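You operate a simulated robot arm through the tools that you are given. There is no shell and no other tool. Be economical: measure what you need, move in short steps, check, and stop when the job is done.

You run a simulated robot arm. Do the job below in one go: nothing can be reset, and whatever is moved stays where it is left.

JOB
Put things in order on the dressing table top. At the end: the white light bulb from the dressing table top stands where the blue mist bottle (marked "Water Mist") stood; the blue mist bottle is on the brown coaster; the cream candle jar from the dressing table top is on the low blue box; the green ribbon spool stands where the cream candle jar stood; whatever was shut is shut again. Leave all else as you found it, and nothing knocked over.
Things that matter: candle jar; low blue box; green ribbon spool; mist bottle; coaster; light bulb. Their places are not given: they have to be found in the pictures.

It is judged by the outcome, as a careful person would: the job done as asked, and still so three seconds after it is handed in. It fails if anything else is knocked over, pushed out of place, dropped, spilled or broken.

ROBOT AND FRAMES
A 7-joint arm with a two-finger parallel gripper, fixed in place. Base frame: the origin is at the foot of the arm, x ahead of it, y to its left, z up; the work surface is at about z = 760. Lengths are in mm, angles in rad, forces in N, time in s.
With the tool pointing down near the work surface it reaches from about 200 to 680 mm from the base axis. Its first joint turns from -1.152 to 1.152 rad. Payload 2.4 kg.
Tool frame: the origin (TCP) lies between the finger pads and is the grasp point; the fingertips stand 30 mm ahead of it; z points along the fingers, y is the line along which they close. Largest opening 94 mm; finger width 28, thickness 10; the body of the gripper, 50 by 96 mm, starts 55 mm behind the TCP.
Orientation is told as [roll, pitch, yaw] about the base's x, y, z axes, in that order, counted from this pose: with the fingers straight down and closing along the base's y, the tool's x points along the base's -x, its y along +y and its z along -z.

CONTROLS
- The arm moves only by the tool drive_tool. Its argument "targets" is a list of rows, each an object of numbers (a shift or turn left out is 0, a gripper value left out holds the last): "dx", "dy", "dz": the shift along the tool's x, y, z in mm; "ax", "ay", "az": the turn, a rotation vector about the tool's x, y, z in rad. In form: [{"dx": .., "dy": .., "dz": .., "ax": .., "ay": .., "az": ..}, ...]. A call has 1 to 20 rows; each row shifts and turns the commanded pose from where the row before left it, along the tool's axes as they then stand. "grip" is the finger opening in mm, from 0 to 94, set as the call begins (left out, the last holds). A row lasts 0.2 s, in which the tool goes at most 50 mm and 0.15 rad; a call with a longer step from one row to the next is refused whole, and so is a gripper value outside its range. Where a pose cannot be reached the arm comes as near as it can. A force on the tool above 40 N (or 10 N above the force at the start of the call, whichever is more), or a blocked arm, ends the call early, and 0.2 s more pass. Each finger travels about 153 mm/s and halts on what it meets, pressing with about 25 N; the grip force reading is that of the motor and also rises with nothing between the fingers. The clock runs only during rows and for 0.2 s after the last one: add rows that do not move to give the fingers time. The reply holds the time, the measured pose of the TCP, the force on the tool along the base axes, the opening and the grip force, in the units named above and with some noise, and new pictures: "pictures" is both (left out), scene, wrist or none.
- Cameras (640 x 400 px; columns grow to the right, rows downward): "scene" is fixed at [47.7, 482.7, 1443.6]; the picture's right is [-0.65, -0.76, 0.00], its down [-0.44, 0.37, -0.82] and it looks along [0.62, -0.53, -0.58] (base axes); focal length 348 px, centre (320, 200). "wrist" rides on the gripper at [-37, 0, -58] in the tool frame; the picture's right is [0.00, -1.00, 0.00], its down [0.97, 0.00, -0.24] and it looks along [0.24, 0.00, 0.97] (tool axes); focal length 218 px, centre (320, 200).
- pixel_to_xyz(camera, pixels): for up to 12 pixels [column, row] of the newest picture of that camera ("zoom" is the newest enlarged one), the place [x, y, z] in the base frame of the surface seen there, good to about 2 mm. It takes no simulated time.
- close_up(camera, box): a new picture of the part [left, top, right, bottom] of that camera's present view, enlarged. It takes no simulated time.
- sign_off(): hands the job in; it is judged then, once.

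Go step by step. Measure first, check grasps and placings, and put right what went wrong. The budget is 80 turns and 120 pictures, counting those below and the enlarged ones. Unless the task says otherwise, let go and move clear before handing in, and close with one line.

The tools are called after "Request:" as name(argument=value, ...) on one line, values as JSON. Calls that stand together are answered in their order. drive_tool: Moves the arm, as the interface text tells. Its arguments: {"type":"object","properties":{"targets":{"type":"array"},"grip":{"type":"number"},"pictures":{"type":"string","enum":["both","scene","wrist","none"]}},"required":["targets"]} The other tools are called the same way: pixel_to_xyz (camera, pixels) gives the place of the surface under pixels of a picture; close_up (camera, box) takes an enlarged picture of a part of a camera's view; sign_off () hands the job in.

At the start:

```text
t: 0.0
tool_pos: [403.1, -170.0, 1113.5]
tcp_rot: [-0.001, 0.001, -0.001]
ft_force: [0.1, 0.6, -0.5]
finger_gap: 94.0
grip_force: 0.2
```

scene: 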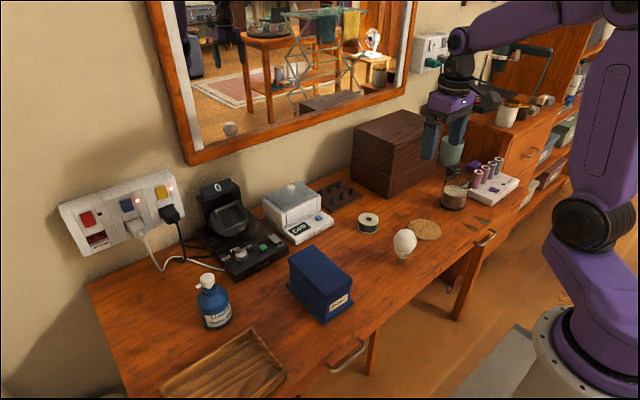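
wrist: 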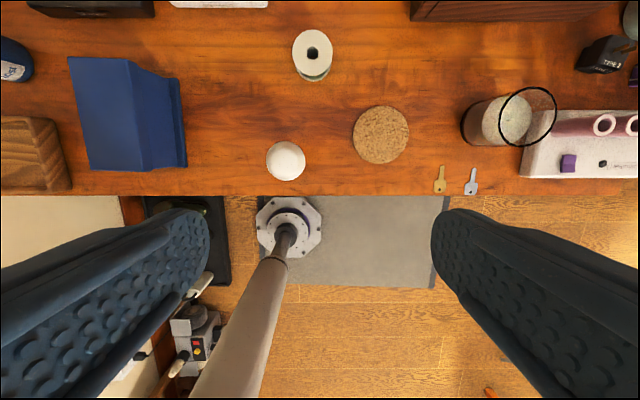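

The scene shows the mist bottle (213,300), blue box (320,285), spool (368,222), bulb (404,243), coaster (425,229), and candle jar (455,190). I'll enlarge these and measure them.

Request:
close_up(camera="scene", box=[340, 140, 540, 265])

Request:
close_up(camera="scene", box=[160, 230, 380, 368])

Request:
pixel_to_xyz(camera="wrist", pixels=[[312, 40], [312, 53], [286, 160], [380, 134], [515, 117], [480, 125], [110, 110], [165, 120], [10, 60], [75, 60], [90, 168], [185, 165]])

Request:
pixel_to_xyz(camera="scene", pixels=[[206, 279], [213, 300], [218, 327], [320, 270], [289, 254], [325, 302], [352, 278], [315, 247], [404, 238], [405, 257], [368, 217], [455, 183]])

```text
3.20 times, centred on (440, 202) of scene
```

zoom: 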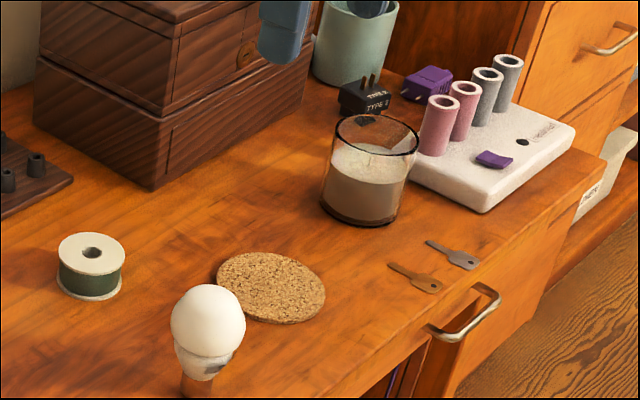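

```text
2.90 times, centred on (270, 299) of scene
```

zoom: 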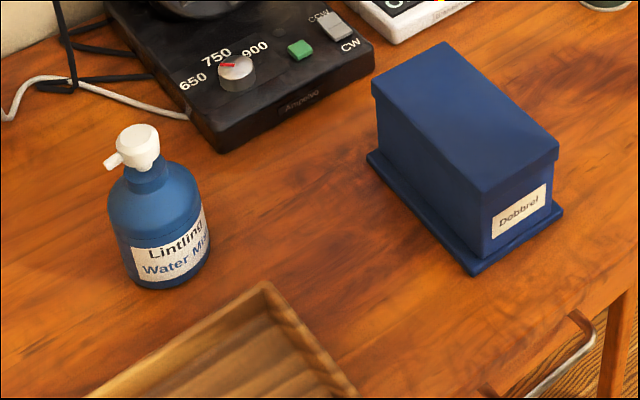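

```text
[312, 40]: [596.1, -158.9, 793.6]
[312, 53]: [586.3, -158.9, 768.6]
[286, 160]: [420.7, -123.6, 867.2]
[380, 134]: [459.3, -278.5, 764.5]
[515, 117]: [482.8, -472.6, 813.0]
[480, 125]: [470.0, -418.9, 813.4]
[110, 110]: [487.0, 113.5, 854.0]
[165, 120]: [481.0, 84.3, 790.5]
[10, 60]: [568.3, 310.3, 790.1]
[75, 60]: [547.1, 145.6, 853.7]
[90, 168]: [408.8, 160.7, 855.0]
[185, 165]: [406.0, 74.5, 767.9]
```

```text
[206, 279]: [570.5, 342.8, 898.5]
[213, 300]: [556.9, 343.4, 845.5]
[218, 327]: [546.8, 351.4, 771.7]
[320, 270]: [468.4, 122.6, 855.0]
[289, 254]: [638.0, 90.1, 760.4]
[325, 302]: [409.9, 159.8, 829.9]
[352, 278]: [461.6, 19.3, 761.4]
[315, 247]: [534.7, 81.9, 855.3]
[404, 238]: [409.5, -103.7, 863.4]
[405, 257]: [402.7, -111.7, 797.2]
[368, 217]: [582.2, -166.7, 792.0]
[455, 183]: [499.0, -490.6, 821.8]
```

The jar is about 86 mm wide, close to the gripper's limit, and it has a charger board beside it. I'll move the wrist camera over it to measure more precisely, staying high.

Request:
drive_tool(targets=[{"dy": -45, "dz": 8}, {"dy": -45, "dz": 8}, {"dy": -45, "dz": 8}, {"dy": -45, "dz": 8}, {"dy": -45, "dz": 8}, {"dy": -45, "dz": 8}, {}], pictures="wrist")

Request:
close_up(camera="scene", box=[380, 220, 444, 260])

```text
t: 1.6
tool_pos: [402.4, -441.2, 1064.3]
tcp_rot: [0.0, 0.0, 0.0]
ft_force: [-0.4, -0.2, 0.3]
finger_gap: 94.0
grip_force: 0.0
```

wrist: 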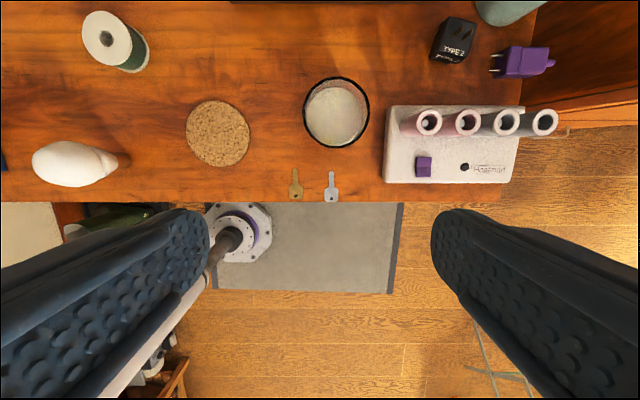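

```text
10.00 times, centred on (412, 240) of scene
```

zoom: 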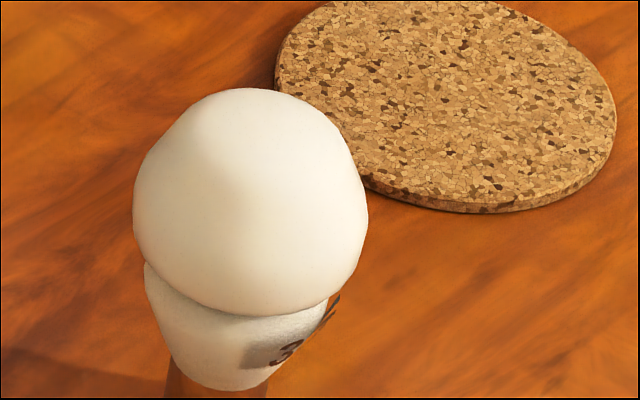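

The wrist view shows the jar rim around (336,112) with a gap to the board near (385,140). I'll enlarge it for exact rim points.

Request:
close_up(camera="wrist", box=[270, 60, 430, 160])

Request:
close_up(camera="scene", box=[423, 160, 503, 210])

Request:
pixel_to_xyz(camera="wrist", pixels=[[336, 77], [336, 148], [304, 112], [368, 112], [336, 112], [388, 140], [387, 108], [435, 60], [331, 190], [217, 133], [190, 133], [248, 133]])

```text
4.00 times, centred on (350, 110) of wrist
```

zoom: 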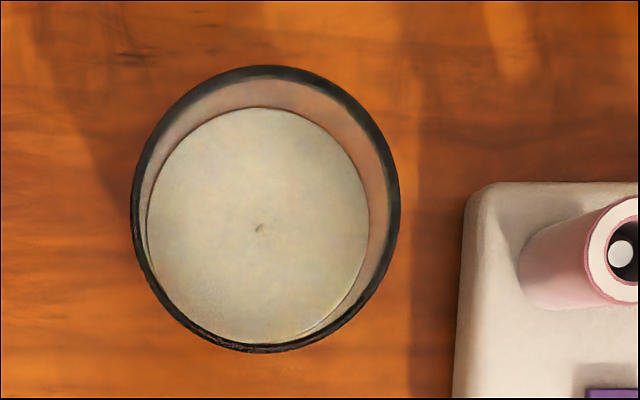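

```text
8.00 times, centred on (463, 185) of scene
```

zoom: 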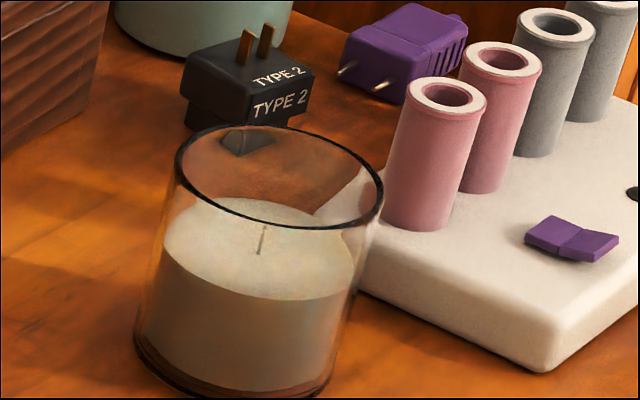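

```text
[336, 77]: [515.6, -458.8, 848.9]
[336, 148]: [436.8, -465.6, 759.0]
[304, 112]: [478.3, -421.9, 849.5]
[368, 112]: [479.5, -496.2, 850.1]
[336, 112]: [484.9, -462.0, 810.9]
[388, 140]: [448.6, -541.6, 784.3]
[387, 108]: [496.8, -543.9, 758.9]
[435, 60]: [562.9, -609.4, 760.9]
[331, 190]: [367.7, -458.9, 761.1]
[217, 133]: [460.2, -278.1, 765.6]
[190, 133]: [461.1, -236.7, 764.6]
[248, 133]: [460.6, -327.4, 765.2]
```

The jar rim is at z≈849, centred at about (477.5, -459.3) and about 78 mm across. The board is 40 mm away, so closing along y works. I'll move above the jar.

Request:
drive_tool(targets=[{"dx": -37.5, "dy": -9}, {"dx": -37.5, "dy": -9}, {"dz": 40}, {"dz": 40}, {"dz": 40}, {"dz": 40}, {}], grip=94)

```text
t: 3.2
tool_pos: [479.1, -460.9, 906.7]
tcp_rot: [0.001, 0.001, -0.001]
ft_force: [0.1, 0.0, 0.1]
finger_gap: 94.0
grip_force: 0.0
```

scene: 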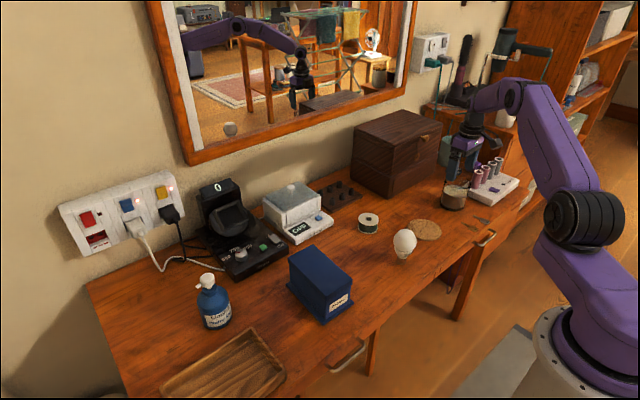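
wrist: 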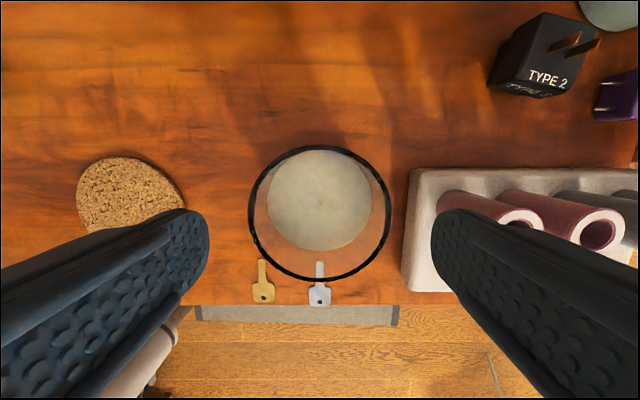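

The jar rim is centred between the fingers (column ~320). I'll lower to z≈815 and close.

Request:
drive_tool(targets=[{"dz": 31, "dx": 1}, {"dz": 31}, {"dz": 30}, {}], pictures="wrist")

Request:
drive_tool(targets=[{}, {}, {}], grip=60, pictures="wrist")

```text
t: 4.2
tool_pos: [476.7, -460.9, 813.1]
tcp_rot: [0.002, -0.001, 0.0]
ft_force: [0.3, 0.4, 0.2]
finger_gap: 94.0
grip_force: 0.1
```

wrist: 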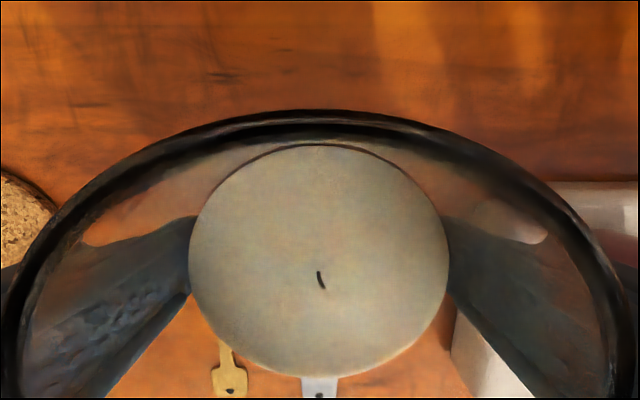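

```text
t: 5.0
tool_pos: [476.9, -460.6, 812.1]
tcp_rot: [0.0, 0.0, -0.001]
ft_force: [0.9, 0.2, 1.0]
finger_gap: 81.1
grip_force: 25.3
```

wrist: 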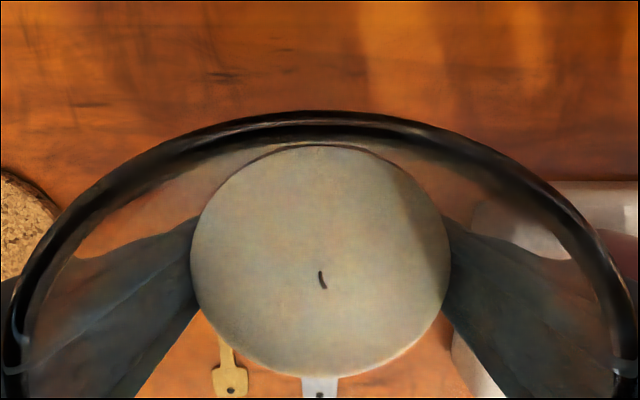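

The jar is gripped at 81 mm. I'll lift it straight up, and measure the corners of the box top as well.

Request:
drive_tool(targets=[{"dz": -20}, {"dz": -40}, {"dz": -40}, {"dz": -40}, {"dz": -40}, {}], pictures="scene")

Request:
pixel_to_xyz(camera="scene", pixels=[[312, 245.5], [289.5, 258.3], [351.5, 278.3], [327.6, 294], [320, 270]])

Request:
close_up(camera="scene", box=[270, 230, 366, 290])

```text
t: 6.4
tool_pos: [477.8, -460.6, 997.4]
tcp_rot: [0.001, -0.001, 0.0]
ft_force: [1.1, 0.2, -4.0]
finger_gap: 81.1
grip_force: 24.7
```

scene: 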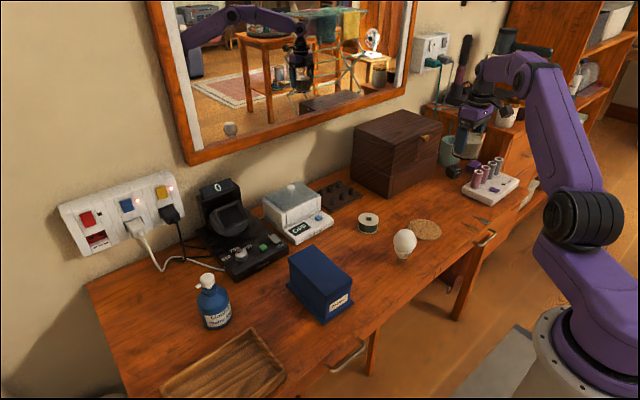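

```text
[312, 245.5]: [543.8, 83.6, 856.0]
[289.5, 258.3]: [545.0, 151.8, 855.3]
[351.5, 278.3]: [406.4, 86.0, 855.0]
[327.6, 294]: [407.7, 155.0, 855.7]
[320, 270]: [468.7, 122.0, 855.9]
```

```text
6.67 times, centred on (318, 260) of scene
```

zoom: 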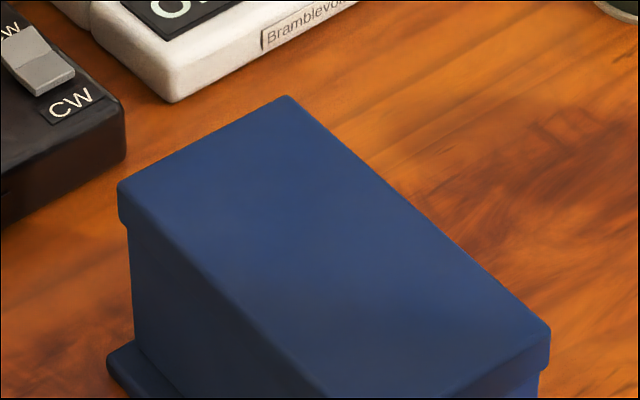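

Box-top centre is at about (476, 119.5, 855.5). I'll carry the jar across at the current height.

Request:
drive_tool(targets=[{"dy": 25}, {"dy": 45}, {"dy": 45}, {"dy": 45}, {"dy": 45}, {"dy": 45}, {"dy": 45}, {"dy": 45}, {"dy": 45}, {"dy": 45}, {"dy": 45}, {"dy": 45}, {"dy": 40}, {"dy": 20}, {}], pictures="scene")

```text
t: 9.6
tool_pos: [475.7, 120.6, 994.7]
tcp_rot: [0.002, -0.001, -0.002]
ft_force: [-0.3, -0.2, -3.3]
finger_gap: 81.3
grip_force: 24.3
```

scene: 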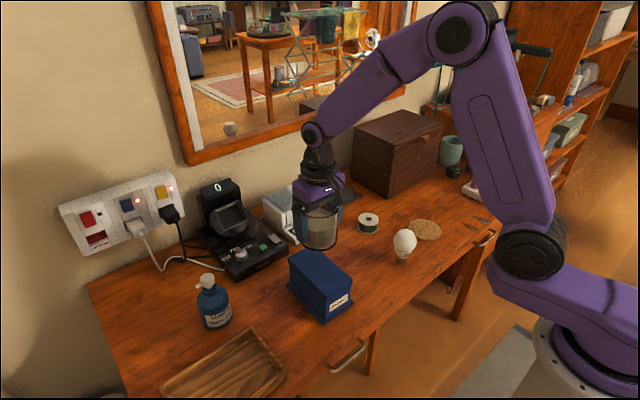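

Right above the box. I'll lower to about 2 mm above contact, then settle gently.

Request:
drive_tool(targets=[{"dz": 40}, {"dz": 30}, {"dz": 10}, {"dz": 4}, {}], pictures="scene")

Request:
close_up(camera="scene", box=[250, 190, 410, 290])

```text
t: 10.8
tool_pos: [473.7, 120.0, 908.7]
tcp_rot: [0.0, 0.0, -0.003]
ft_force: [0.7, 1.1, -3.6]
finger_gap: 81.2
grip_force: 24.9
```

scene: 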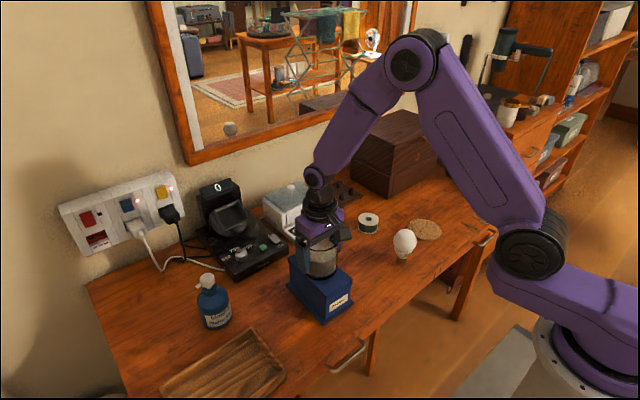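

```text
4.00 times, centred on (330, 240) of scene
```

zoom: 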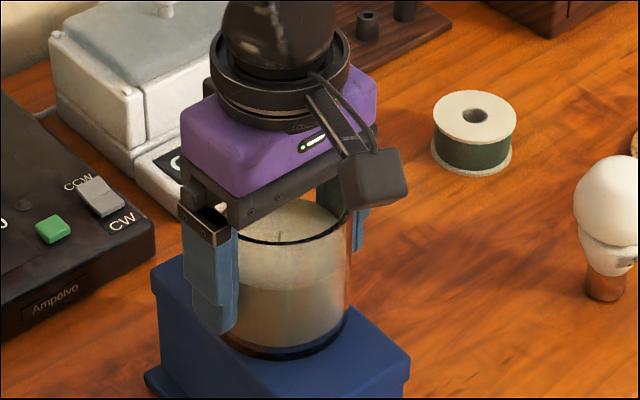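

The force reading (-3.6) still carries the jar's weight, so it isn't in contact yet. I'll ease down in 1 mm steps.

Request:
drive_tool(targets=[{"dz": 1}, {"dz": 1}, {}], pictures="none")

```text
t: 11.6
tool_pos: [474.7, 120.2, 908.5]
tcp_rot: [-0.001, 0.0, -0.001]
ft_force: [-6.2, -2.8, 14.8]
finger_gap: 80.9
grip_force: 25.1
```

Contact is made. I'll relieve 1 mm, open, and rise clear.

Request:
drive_tool(targets=[{"dz": -0.7}, {}], pictures="none")

Request:
drive_tool(targets=[{}, {}, {}], grip=94, pictures="none")

Request:
drive_tool(targets=[{"dz": -10}, {"dz": -30}, {"dz": -40}, {"dz": -40}, {"dz": -40}, {}])

```text
t: 12.2
tool_pos: [474.2, 120.3, 908.1]
tcp_rot: [0.0, -0.001, 0.002]
ft_force: [0.4, 0.4, -4.1]
finger_gap: 81.1
grip_force: 25.5
```

```text
t: 13.0
tool_pos: [476.0, 120.0, 907.7]
tcp_rot: [0.0, -0.001, -0.002]
ft_force: [-0.4, 0.2, 0.3]
finger_gap: 94.0
grip_force: 0.0
```

```text
t: 14.4
tool_pos: [476.9, 117.4, 1064.1]
tcp_rot: [-0.001, 0.001, -0.001]
ft_force: [-0.3, -0.3, 0.5]
finger_gap: 93.9
grip_force: 0.2
```

scene: 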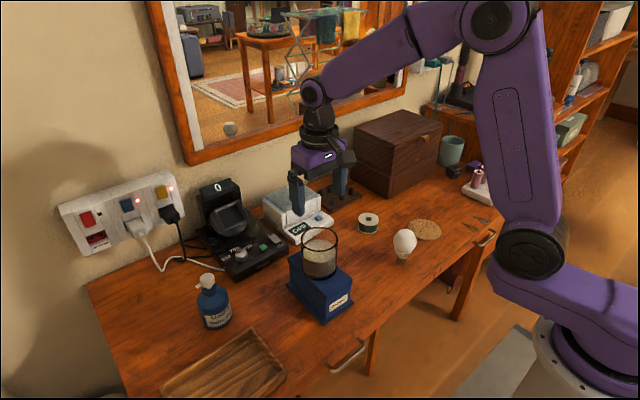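
wrist: 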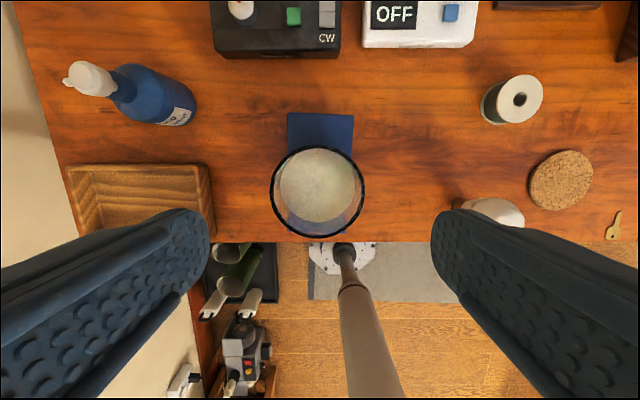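

The jar sits on the box. Next I'll move above the spool for a close look.

Request:
drive_tool(targets=[{"dx": -10, "dy": -40}, {"dx": -10, "dy": -40}, {"dx": -10, "dy": -40}, {"dx": -10, "dy": -40}, {"dx": -10, "dy": -40}, {"dx": -10, "dy": -40}, {"dx": -10, "dy": -40}, {"dz": 40}, {"dz": 40}, {"dz": 40}, {}], pictures="wrist")

Request:
close_up(camera="wrist", box=[240, 60, 400, 160])

```text
t: 16.8
tool_pos: [548.6, -157.8, 952.3]
tcp_rot: [0.001, 0.0, -0.003]
ft_force: [-0.1, -0.1, 0.9]
finger_gap: 93.9
grip_force: 0.2
```

wrist: 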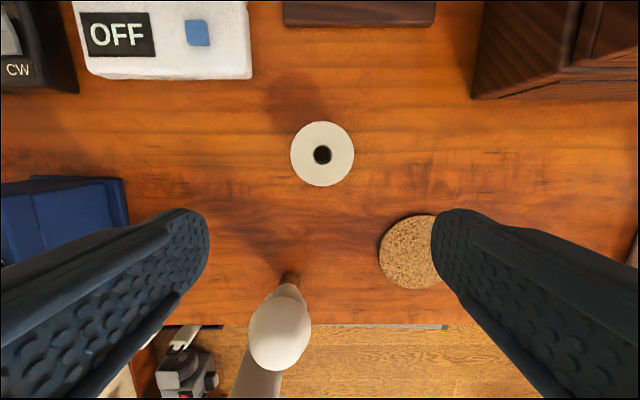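

```text
4.00 times, centred on (320, 110) of wrist
```

zoom: 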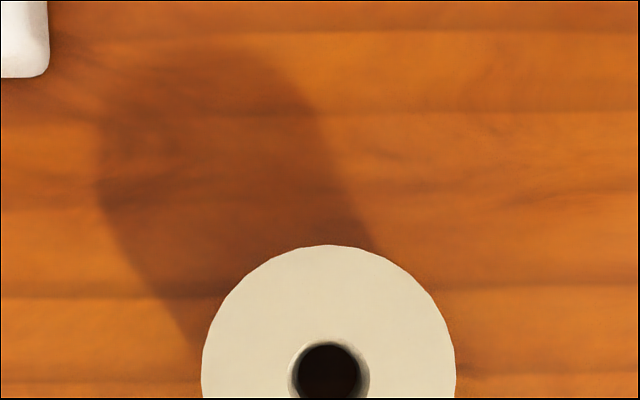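

Request:
pixel_to_xyz(camera="wrist", pixels=[[292, 154], [352, 154], [322, 123], [322, 184], [342, 154], [302, 154]])

Request:
pixel_to_xyz(camera="scene", pixels=[[206, 279], [206, 275], [200, 305], [228, 305], [215, 290], [202, 320], [228, 320], [215, 327]])

```text
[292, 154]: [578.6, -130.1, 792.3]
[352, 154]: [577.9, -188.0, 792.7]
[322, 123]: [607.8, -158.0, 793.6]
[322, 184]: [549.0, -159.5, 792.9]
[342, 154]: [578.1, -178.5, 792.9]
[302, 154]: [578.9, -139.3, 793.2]
```

```text
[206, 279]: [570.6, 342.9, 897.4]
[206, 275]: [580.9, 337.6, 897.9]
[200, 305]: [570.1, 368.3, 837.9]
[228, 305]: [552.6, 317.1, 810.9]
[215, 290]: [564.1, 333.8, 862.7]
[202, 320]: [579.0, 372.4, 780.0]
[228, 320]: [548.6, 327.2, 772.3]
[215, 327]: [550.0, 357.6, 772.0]
```

Spool centre is (578.4, -159.1), top z=793, Ø≈60. I'll descend with TCP to z≈796 so the tips stay 6 mm above the table, then grip.

Request:
drive_tool(targets=[{"dx": -29.5, "dy": -1.3}, {"dz": 40}, {"dz": 40}, {"dz": 40}, {"dz": 26}, {"dz": 10}, {}], pictures="wrist")

Request:
drive_tool(targets=[{}, {}, {}], grip=45, pictures="wrist")

```text
t: 18.4
tool_pos: [574.2, -159.8, 791.6]
tcp_rot: [0.001, 0.001, -0.002]
ft_force: [0.4, -0.1, -0.8]
finger_gap: 94.1
grip_force: 0.1
```

wrist: 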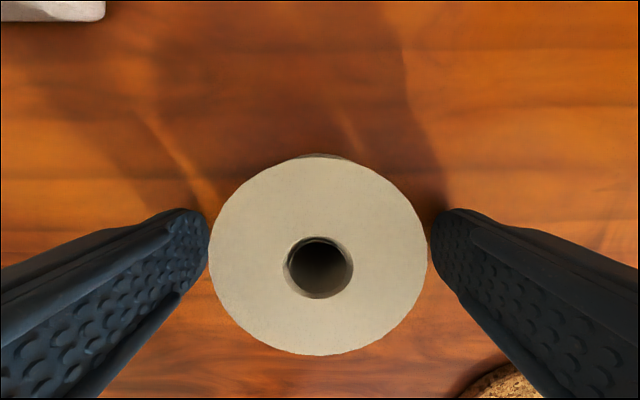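

```text
t: 19.2
tool_pos: [573.6, -160.8, 791.2]
tcp_rot: [0.0, -0.001, -0.002]
ft_force: [0.7, 0.0, -0.6]
finger_gap: 60.3
grip_force: 25.1
```

wrist: 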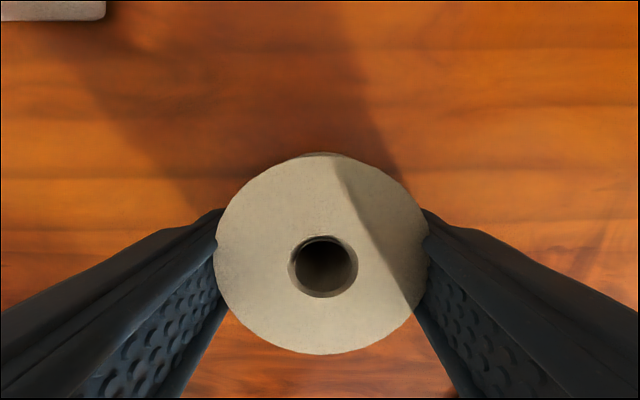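

Spool is gripped at 60.3 mm, about 4.5 mm off-centre in x. I'll lift it, then carry it to above the candle's old place.

Request:
drive_tool(targets=[{"dz": -20}, {"dz": -40}, {"dz": -45}, {"dz": -45}, {"dx": 33}, {"dx": 34}, {"dx": 33}, {"dy": -40}, {"dy": -45}, {"dy": -45}, {"dy": -45}, {"dy": -45}, {"dy": -45}, {"dy": -35}, {}])

```text
t: 22.4
tool_pos: [473.8, -459.5, 941.5]
tcp_rot: [0.0, 0.0, 0.0]
ft_force: [0.4, -0.6, -0.4]
finger_gap: 60.0
grip_force: 24.3
```

scene: 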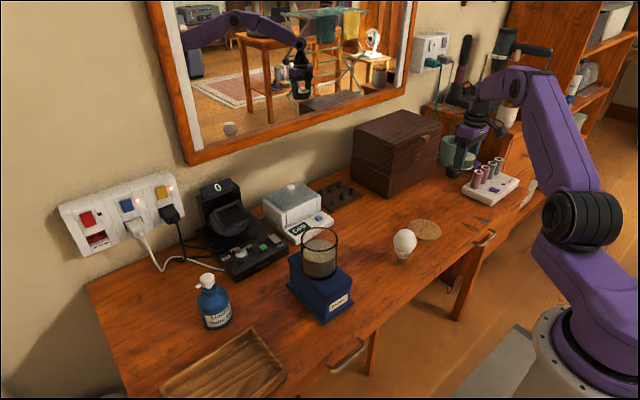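
wrist: 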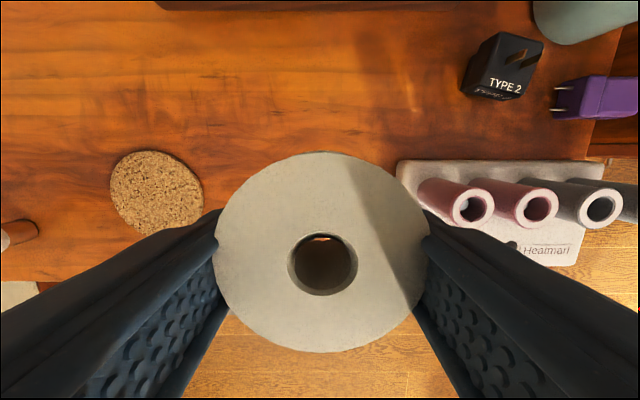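

It's above the candle's old place. I'll lower 146 mm, then feel for contact.

Request:
drive_tool(targets=[{"dz": 45}, {"dz": 45}, {"dz": 35}, {"dz": 15}, {"dz": 6}, {}], pictures="none")

Request:
drive_tool(targets=[{"dz": 1}, {"dz": 1}, {"dz": 0.7}, {}], pictures="none")

```text
t: 23.8
tool_pos: [475.1, -459.7, 796.4]
tcp_rot: [-0.001, 0.0, 0.0]
ft_force: [-0.4, 0.3, -0.4]
finger_gap: 59.7
grip_force: 24.6
```

```text
t: 24.8
tool_pos: [474.5, -460.3, 793.8]
tcp_rot: [0.0, 0.0, -0.001]
ft_force: [0.4, 0.3, -1.1]
finger_gap: 59.5
grip_force: 25.1
```

Request:
drive_tool(targets=[{"dz": 0.8}, {"dz": 0.7}, {}], pictures="none")

Request:
drive_tool(targets=[{"dz": 0.7}, {"dz": 0.7}, {}], pictures="none")

```text
t: 25.6
tool_pos: [475.9, -462.4, 792.2]
tcp_rot: [0.001, 0.0, -0.003]
ft_force: [0.3, 0.1, -1.0]
finger_gap: 59.7
grip_force: 25.3
```

```text
t: 26.4
tool_pos: [475.9, -462.0, 790.8]
tcp_rot: [-0.003, -0.003, -0.001]
ft_force: [-1.5, 1.5, 5.4]
finger_gap: 59.4
grip_force: 25.1
```

Contact shows at 5.4 N. I'll open the gripper and rise straight up.

Request:
drive_tool(targets=[{}, {}, {}], grip=94, pictures="none")

Request:
drive_tool(targets=[{"dz": -20}, {"dz": -40}, {"dz": -45}, {"dz": -45}, {"dz": -45}, {"dz": -45}, {}])

Request:
pixel_to_xyz(camera="wrist", pixels=[[320, 130], [330, 130], [310, 130]])

```text
t: 27.2
tool_pos: [476.5, -459.7, 791.2]
tcp_rot: [0.001, -0.001, -0.002]
ft_force: [-1.1, -0.2, 0.3]
finger_gap: 94.0
grip_force: 0.1
```

```text
t: 28.8
tool_pos: [475.9, -460.1, 1029.6]
tcp_rot: [0.001, 0.0, -0.003]
ft_force: [0.0, -0.2, 0.5]
finger_gap: 93.9
grip_force: 0.2
```

scene: 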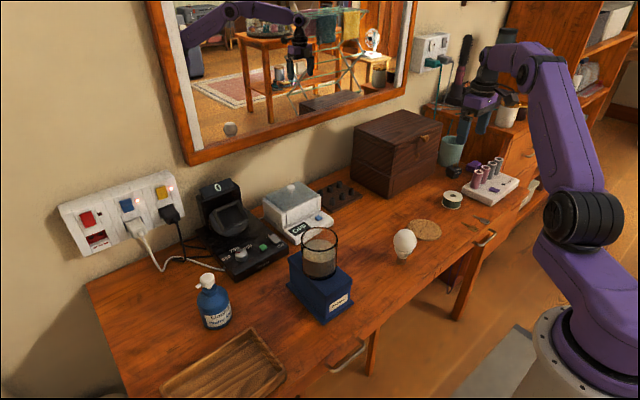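
wrist: 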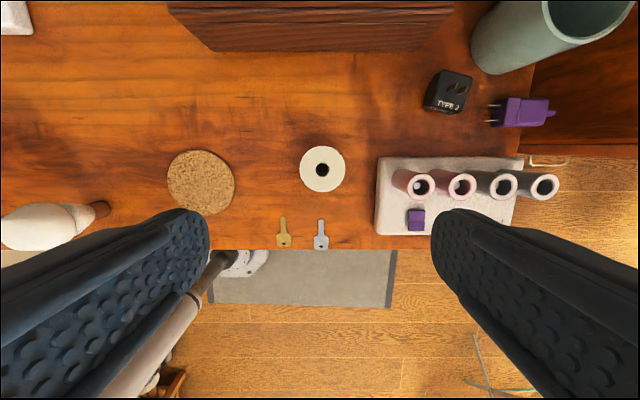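

```text
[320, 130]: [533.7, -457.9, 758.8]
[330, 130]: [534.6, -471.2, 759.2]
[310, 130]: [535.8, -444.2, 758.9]
```

The spool stands upright at the candle's old place. I'll measure the coaster edges, then travel over to the mist bottle.

Request:
pixel_to_xyz(camera="wrist", pixels=[[170, 181], [233, 181], [201, 153], [201, 212], [201, 182], [322, 150], [322, 190], [303, 169], [342, 169]])

Request:
drive_tool(targets=[{"dy": 45}, {"dy": 45}, {"dy": 45}, {"dy": 45}, {"dy": 45}, {"dy": 45}, {"dy": 45}, {"dy": 45}, {"dy": 45}, {"dy": 45}, {"dy": 45}, {"dy": 45}, {"dy": 45}, {"dy": 45}, {"dy": 45}, {"dy": 45}, {"dy": 45}, {"dy": 40}, {}], pictures="wrist")

Request:
close_up(camera="wrist", box=[240, 40, 400, 140])

```text
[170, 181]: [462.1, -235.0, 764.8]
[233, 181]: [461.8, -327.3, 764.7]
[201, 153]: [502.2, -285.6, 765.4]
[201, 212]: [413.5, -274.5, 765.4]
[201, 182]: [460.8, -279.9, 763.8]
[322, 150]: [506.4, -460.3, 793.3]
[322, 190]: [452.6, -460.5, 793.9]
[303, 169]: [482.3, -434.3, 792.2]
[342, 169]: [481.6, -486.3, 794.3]
```

```text
t: 32.8
tool_pos: [478.1, 344.7, 1029.4]
tcp_rot: [0.001, 0.0, -0.002]
ft_force: [0.2, -0.8, 0.3]
finger_gap: 93.9
grip_force: 0.2
```

wrist: 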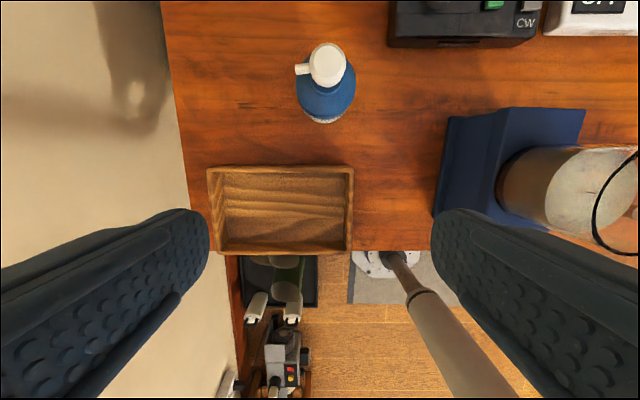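

```text
4.00 times, centred on (320, 90) of wrist
```

zoom: 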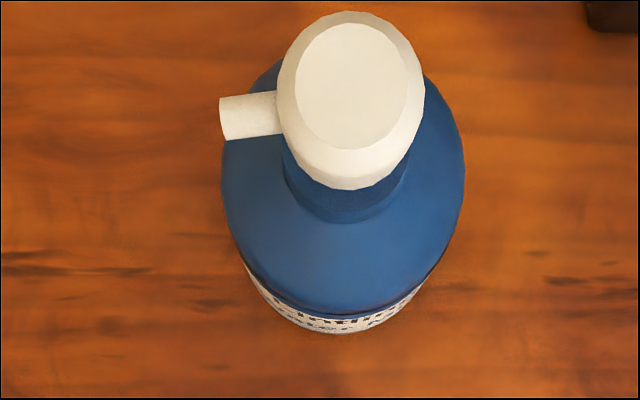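

The bottle is a cylinder with a pump cap, and the nozzle points to +y. I'll measure its outline.

Request:
pixel_to_xyz(camera="zoom", pixels=[[350, 80], [350, 185], [230, 118], [225, 180], [460, 180], [342, 308], [342, 250], [340, 328], [240, 240], [450, 240], [350, 20]])

Request:
close_up(camera="scene", box=[173, 260, 253, 340])

```text
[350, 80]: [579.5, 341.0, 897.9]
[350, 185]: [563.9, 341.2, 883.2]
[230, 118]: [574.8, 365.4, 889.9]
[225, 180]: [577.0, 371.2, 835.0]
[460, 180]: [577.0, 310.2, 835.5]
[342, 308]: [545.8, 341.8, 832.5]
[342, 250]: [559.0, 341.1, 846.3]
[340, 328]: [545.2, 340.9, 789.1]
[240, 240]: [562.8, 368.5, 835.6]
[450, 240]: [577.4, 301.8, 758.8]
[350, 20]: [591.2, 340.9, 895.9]
```

```text
5.00 times, centred on (213, 300) of scene
```

zoom: 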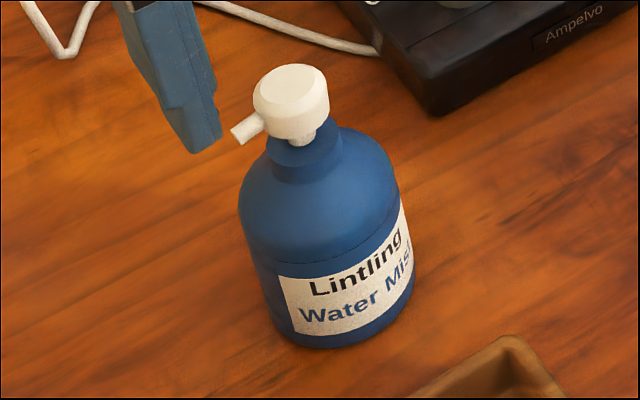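

The bottle axis is at about (577.5, 341), body Ø≈63 straight up to z≈832, cap top 898. I'll lower to z≈965, move over it, and yaw -45° so fingers and camera avoid the nozzle.

Request:
drive_tool(targets=[{"dz": 32}, {"dz": 32}, {"dx": -33, "dy": -1.2}, {"dx": -33, "dy": -1.2}, {"dx": -33, "dy": -1.2}, {"az": 0.131}, {"az": 0.131}, {"az": 0.131}, {"az": 0.131}, {"az": 0.131}, {"az": 0.13}, {}])

```text
t: 35.4
tool_pos: [575.0, 340.3, 966.5]
tcp_rot: [0.0, 0.0, -0.789]
ft_force: [0.3, 0.6, 1.1]
finger_gap: 93.8
grip_force: 0.0
```

scene: 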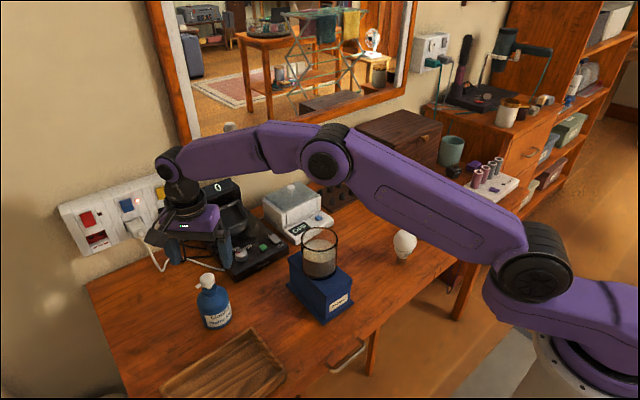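
wrist: 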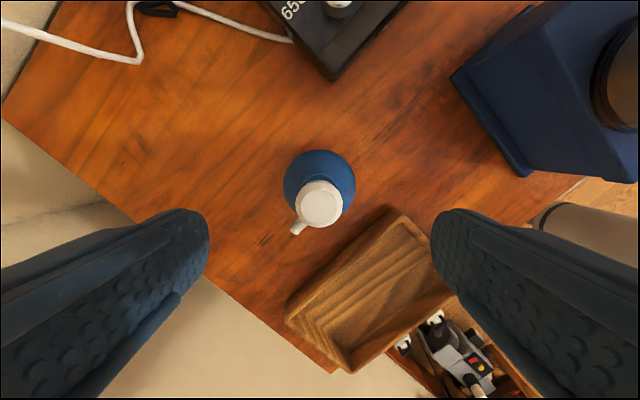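

Request:
pixel_to_xyz(camera="wrist", pixels=[[320, 202], [300, 202], [341, 202], [320, 222], [320, 183], [286, 178], [354, 178], [320, 152]])

```text
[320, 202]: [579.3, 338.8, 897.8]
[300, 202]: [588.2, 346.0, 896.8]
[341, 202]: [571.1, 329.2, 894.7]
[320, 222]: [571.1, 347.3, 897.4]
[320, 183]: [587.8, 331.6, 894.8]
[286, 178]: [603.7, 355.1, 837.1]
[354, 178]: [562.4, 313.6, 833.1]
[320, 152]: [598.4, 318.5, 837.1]
```

Cap centre is (579.5, 338.5), so I'll shift 3 mm along tool -x. Then I'll descend to z≈851, checking the force.

Request:
drive_tool(targets=[{"dx": -3, "dz": 30}, {"dz": 35}, {"dz": 30}, {"dz": 15}, {"dz": 5}, {}])

Request:
close_up(camera="scene", box=[150, 220, 278, 340])

```text
t: 36.8
tool_pos: [576.4, 339.3, 851.0]
tcp_rot: [0.0, 0.0, -0.788]
ft_force: [0.5, -0.5, -0.2]
finger_gap: 93.9
grip_force: 0.1
```

scene: 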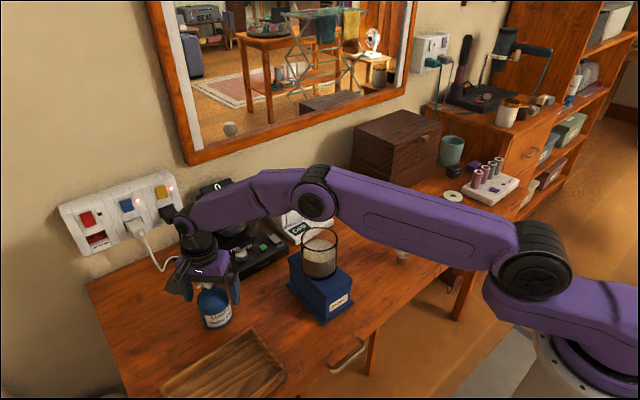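
wrist: 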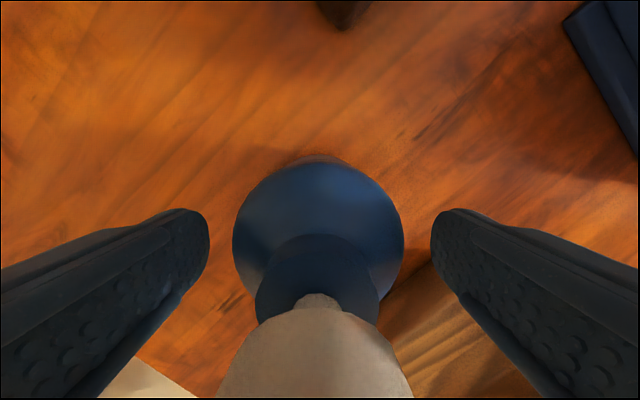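

```text
3.33 times, centred on (214, 280) of scene
```

zoom: 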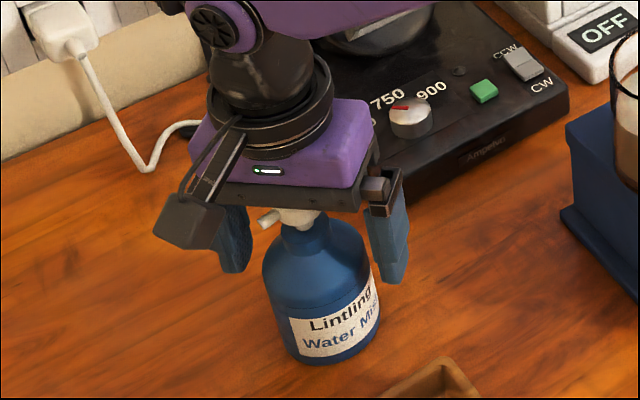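

Clear so far, with no force. I'll go 3 mm further down and close.

Request:
drive_tool(targets=[{"dz": 1.5}, {"dz": 1.5}, {}], pictures="none")

Request:
drive_tool(targets=[{}, {}, {}], grip=50)

Request:
close_up(camera="scene", box=[150, 220, 278, 340])

```text
t: 37.6
tool_pos: [577.6, 337.0, 847.6]
tcp_rot: [0.0, 0.0, -0.785]
ft_force: [0.3, -0.7, 0.2]
finger_gap: 94.2
grip_force: 0.0
```

```text
t: 38.4
tool_pos: [576.6, 339.1, 847.4]
tcp_rot: [0.001, -0.001, -0.787]
ft_force: [0.8, 0.8, -0.1]
finger_gap: 64.1
grip_force: 24.8
```

scene: 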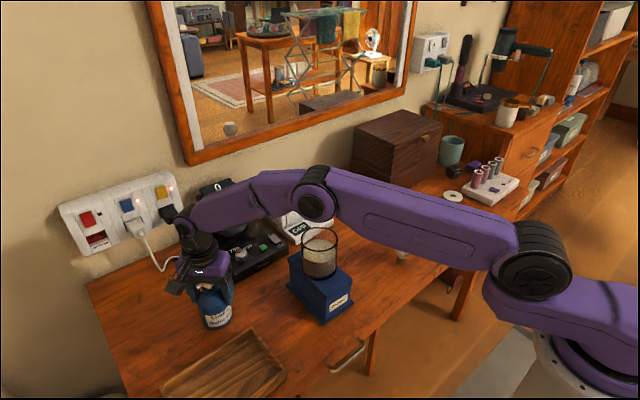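
wrist: 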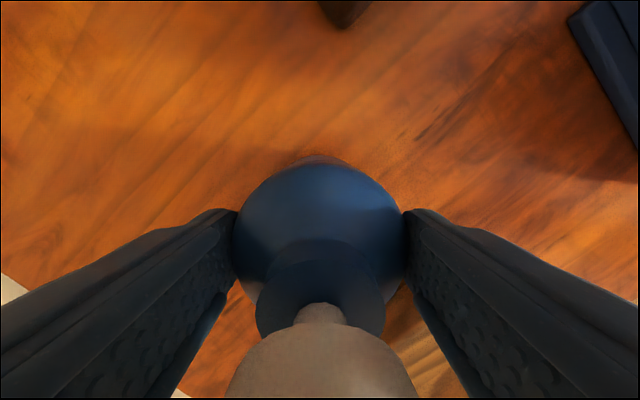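

```text
3.33 times, centred on (214, 280) of scene
```

zoom: 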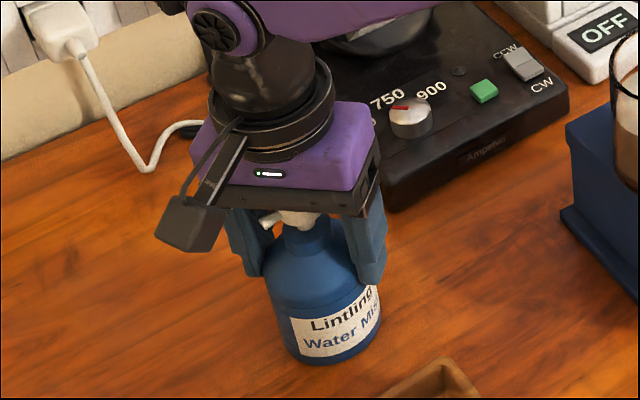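

The grip reads 64.1 mm. I'll lift gently and retract toward the robot, rising to clear the candle.

Request:
drive_tool(targets=[{"dz": -5}, {"dz": -15}, {"dz": -30}, {"dz": -40}, {"dx": 12, "dy": -26, "dz": -28}, {"dx": 12, "dy": -26, "dz": -28}, {"dx": 12, "dy": -26, "dz": -28}, {"dx": 12, "dy": -26, "dz": -28}, {}])

```text
t: 40.4
tool_pos: [471.2, 302.3, 1046.3]
tcp_rot: [-0.001, 0.0, -0.786]
ft_force: [-0.4, -0.5, -2.8]
finger_gap: 64.2
grip_force: 24.8
```

scene: 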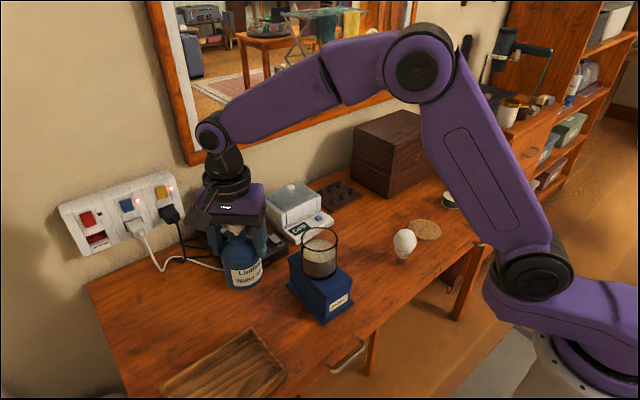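
wrist: 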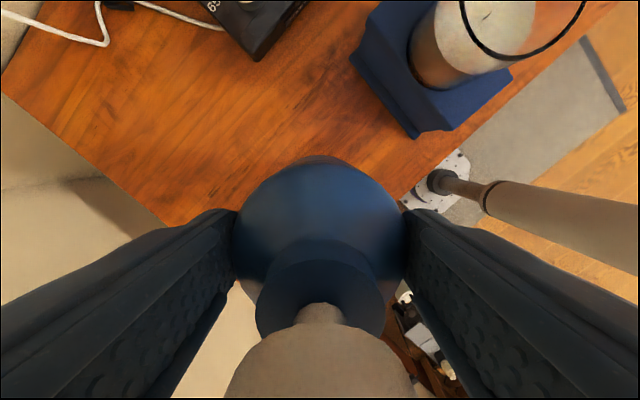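

Request:
drive_tool(targets=[{"dz": -30}, {"dx": -30.9, "dy": -32.5}, {"dx": -30.9, "dy": -32.5}, {"dx": -30.9, "dy": -32.5}, {"dx": -30.9, "dy": -32.5}, {"dx": -30.9, "dy": -32.5}, {"dx": -30.9, "dy": -32.5}, {"dx": -30.9, "dy": -32.5}, {"dx": -30.9, "dy": -32.5}, {"dx": -30.9, "dy": -32.5}, {"dx": -30.9, "dy": -32.5}, {"dx": -30.9, "dy": -32.5}, {"dx": -30.9, "dy": -32.5}, {"dx": -30.9, "dy": -32.5}, {}], pictures="scene")

```text
t: 43.6
tool_pos: [455.2, -284.0, 1080.5]
tcp_rot: [0.001, 0.0, -0.786]
ft_force: [0.9, -0.7, -2.9]
finger_gap: 64.0
grip_force: 25.0
```

scene: 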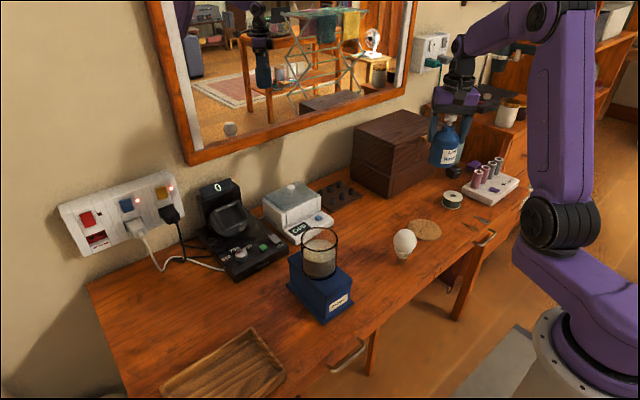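

It's above the coaster. Contact is expected at TCP z≈853, so I'll lower to about 862 first.

Request:
drive_tool(targets=[{"dz": 45}, {"dz": 45}, {"dz": 45}, {"dz": 45}, {"dz": 25}, {"dz": 12}, {}], pictures="scene")

Request:
close_up(camera="scene", box=[370, 160, 482, 260])

```text
t: 45.2
tool_pos: [454.3, -282.4, 864.4]
tcp_rot: [0.0, -0.003, -0.785]
ft_force: [-0.4, 0.6, -2.6]
finger_gap: 64.1
grip_force: 24.8
```

scene: 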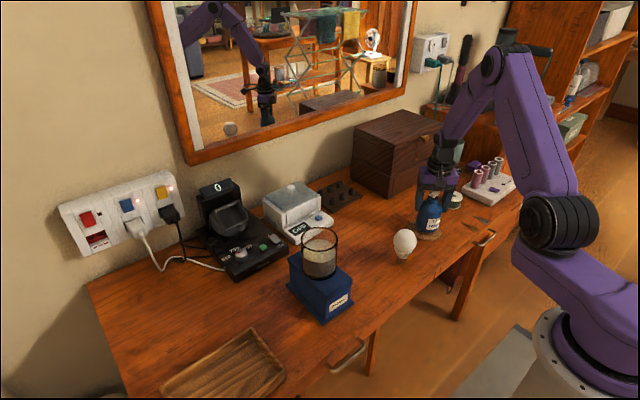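

```text
4.00 times, centred on (426, 210) of scene
```

zoom: 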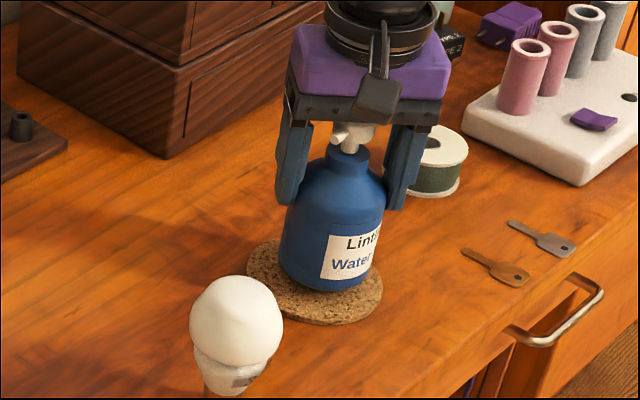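

The bottle is centred over the coaster, about 10 mm up. I'll ease down.

Request:
drive_tool(targets=[{"dz": 5}, {"dz": 3}, {"dz": 1}, {}], pictures="none")

Request:
drive_tool(targets=[{"dz": 0.8}, {"dz": 0.8}, {}], pictures="none")

```text
t: 46.2
tool_pos: [453.6, -283.0, 853.3]
tcp_rot: [0.001, 0.0, -0.786]
ft_force: [-0.9, 0.4, -3.4]
finger_gap: 64.1
grip_force: 25.0
```

```text
t: 47.0
tool_pos: [454.1, -283.2, 853.2]
tcp_rot: [0.0, 0.0, -0.788]
ft_force: [-1.2, 1.3, 19.4]
finger_gap: 64.0
grip_force: 25.3
```

Contact is confirmed (19 N). I'll relieve slightly, open, and rise.

Request:
drive_tool(targets=[{"dz": -0.8}, {}], pictures="none")

Request:
drive_tool(targets=[{}, {}, {}], grip=94, pictures="none")

Request:
drive_tool(targets=[{"dz": -10}, {"dz": -30}, {"dz": -40}, {"dz": -40}, {"dz": -40}, {"az": -0.131}, {"az": -0.131}, {"az": -0.131}, {"az": -0.131}, {"az": -0.131}, {"az": -0.13}, {}])

Request:
close_up(camera="scene", box=[370, 160, 498, 260])

```text
t: 47.6
tool_pos: [453.7, -283.0, 854.0]
tcp_rot: [0.0, -0.002, -0.788]
ft_force: [0.7, -0.7, 11.7]
finger_gap: 63.8
grip_force: 25.3
```

```text
t: 48.4
tool_pos: [453.8, -283.1, 853.1]
tcp_rot: [-0.001, -0.001, -0.786]
ft_force: [0.4, 0.9, 0.2]
finger_gap: 94.0
grip_force: 0.0
```

```text
t: 51.0
tool_pos: [453.3, -284.6, 1013.9]
tcp_rot: [0.0, 0.0, 0.002]
ft_force: [-0.2, -0.3, -0.2]
finger_gap: 94.1
grip_force: 0.0
```

scene: 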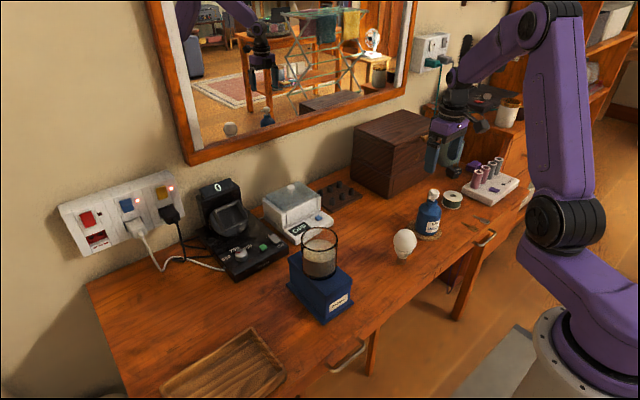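
wrist: 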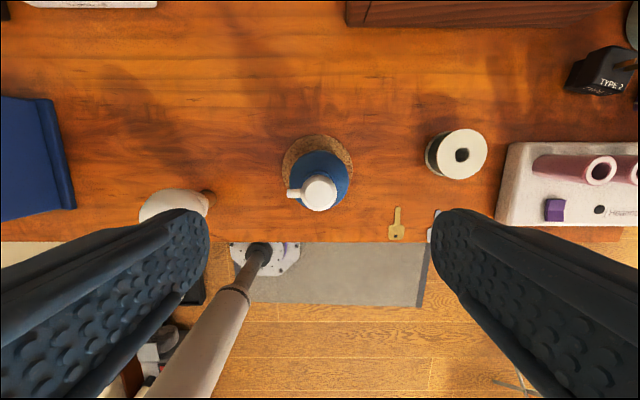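

```text
4.00 times, centred on (434, 210) of scene
```

zoom: 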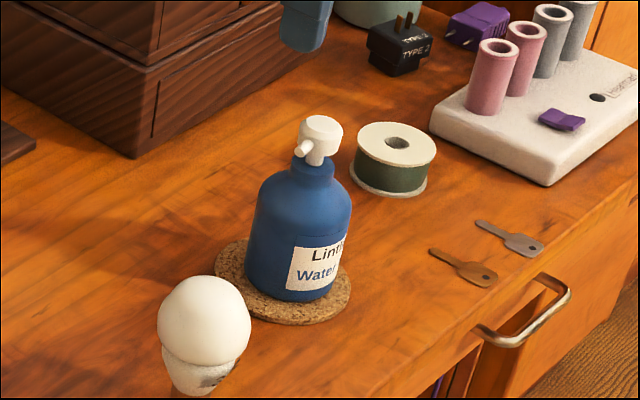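

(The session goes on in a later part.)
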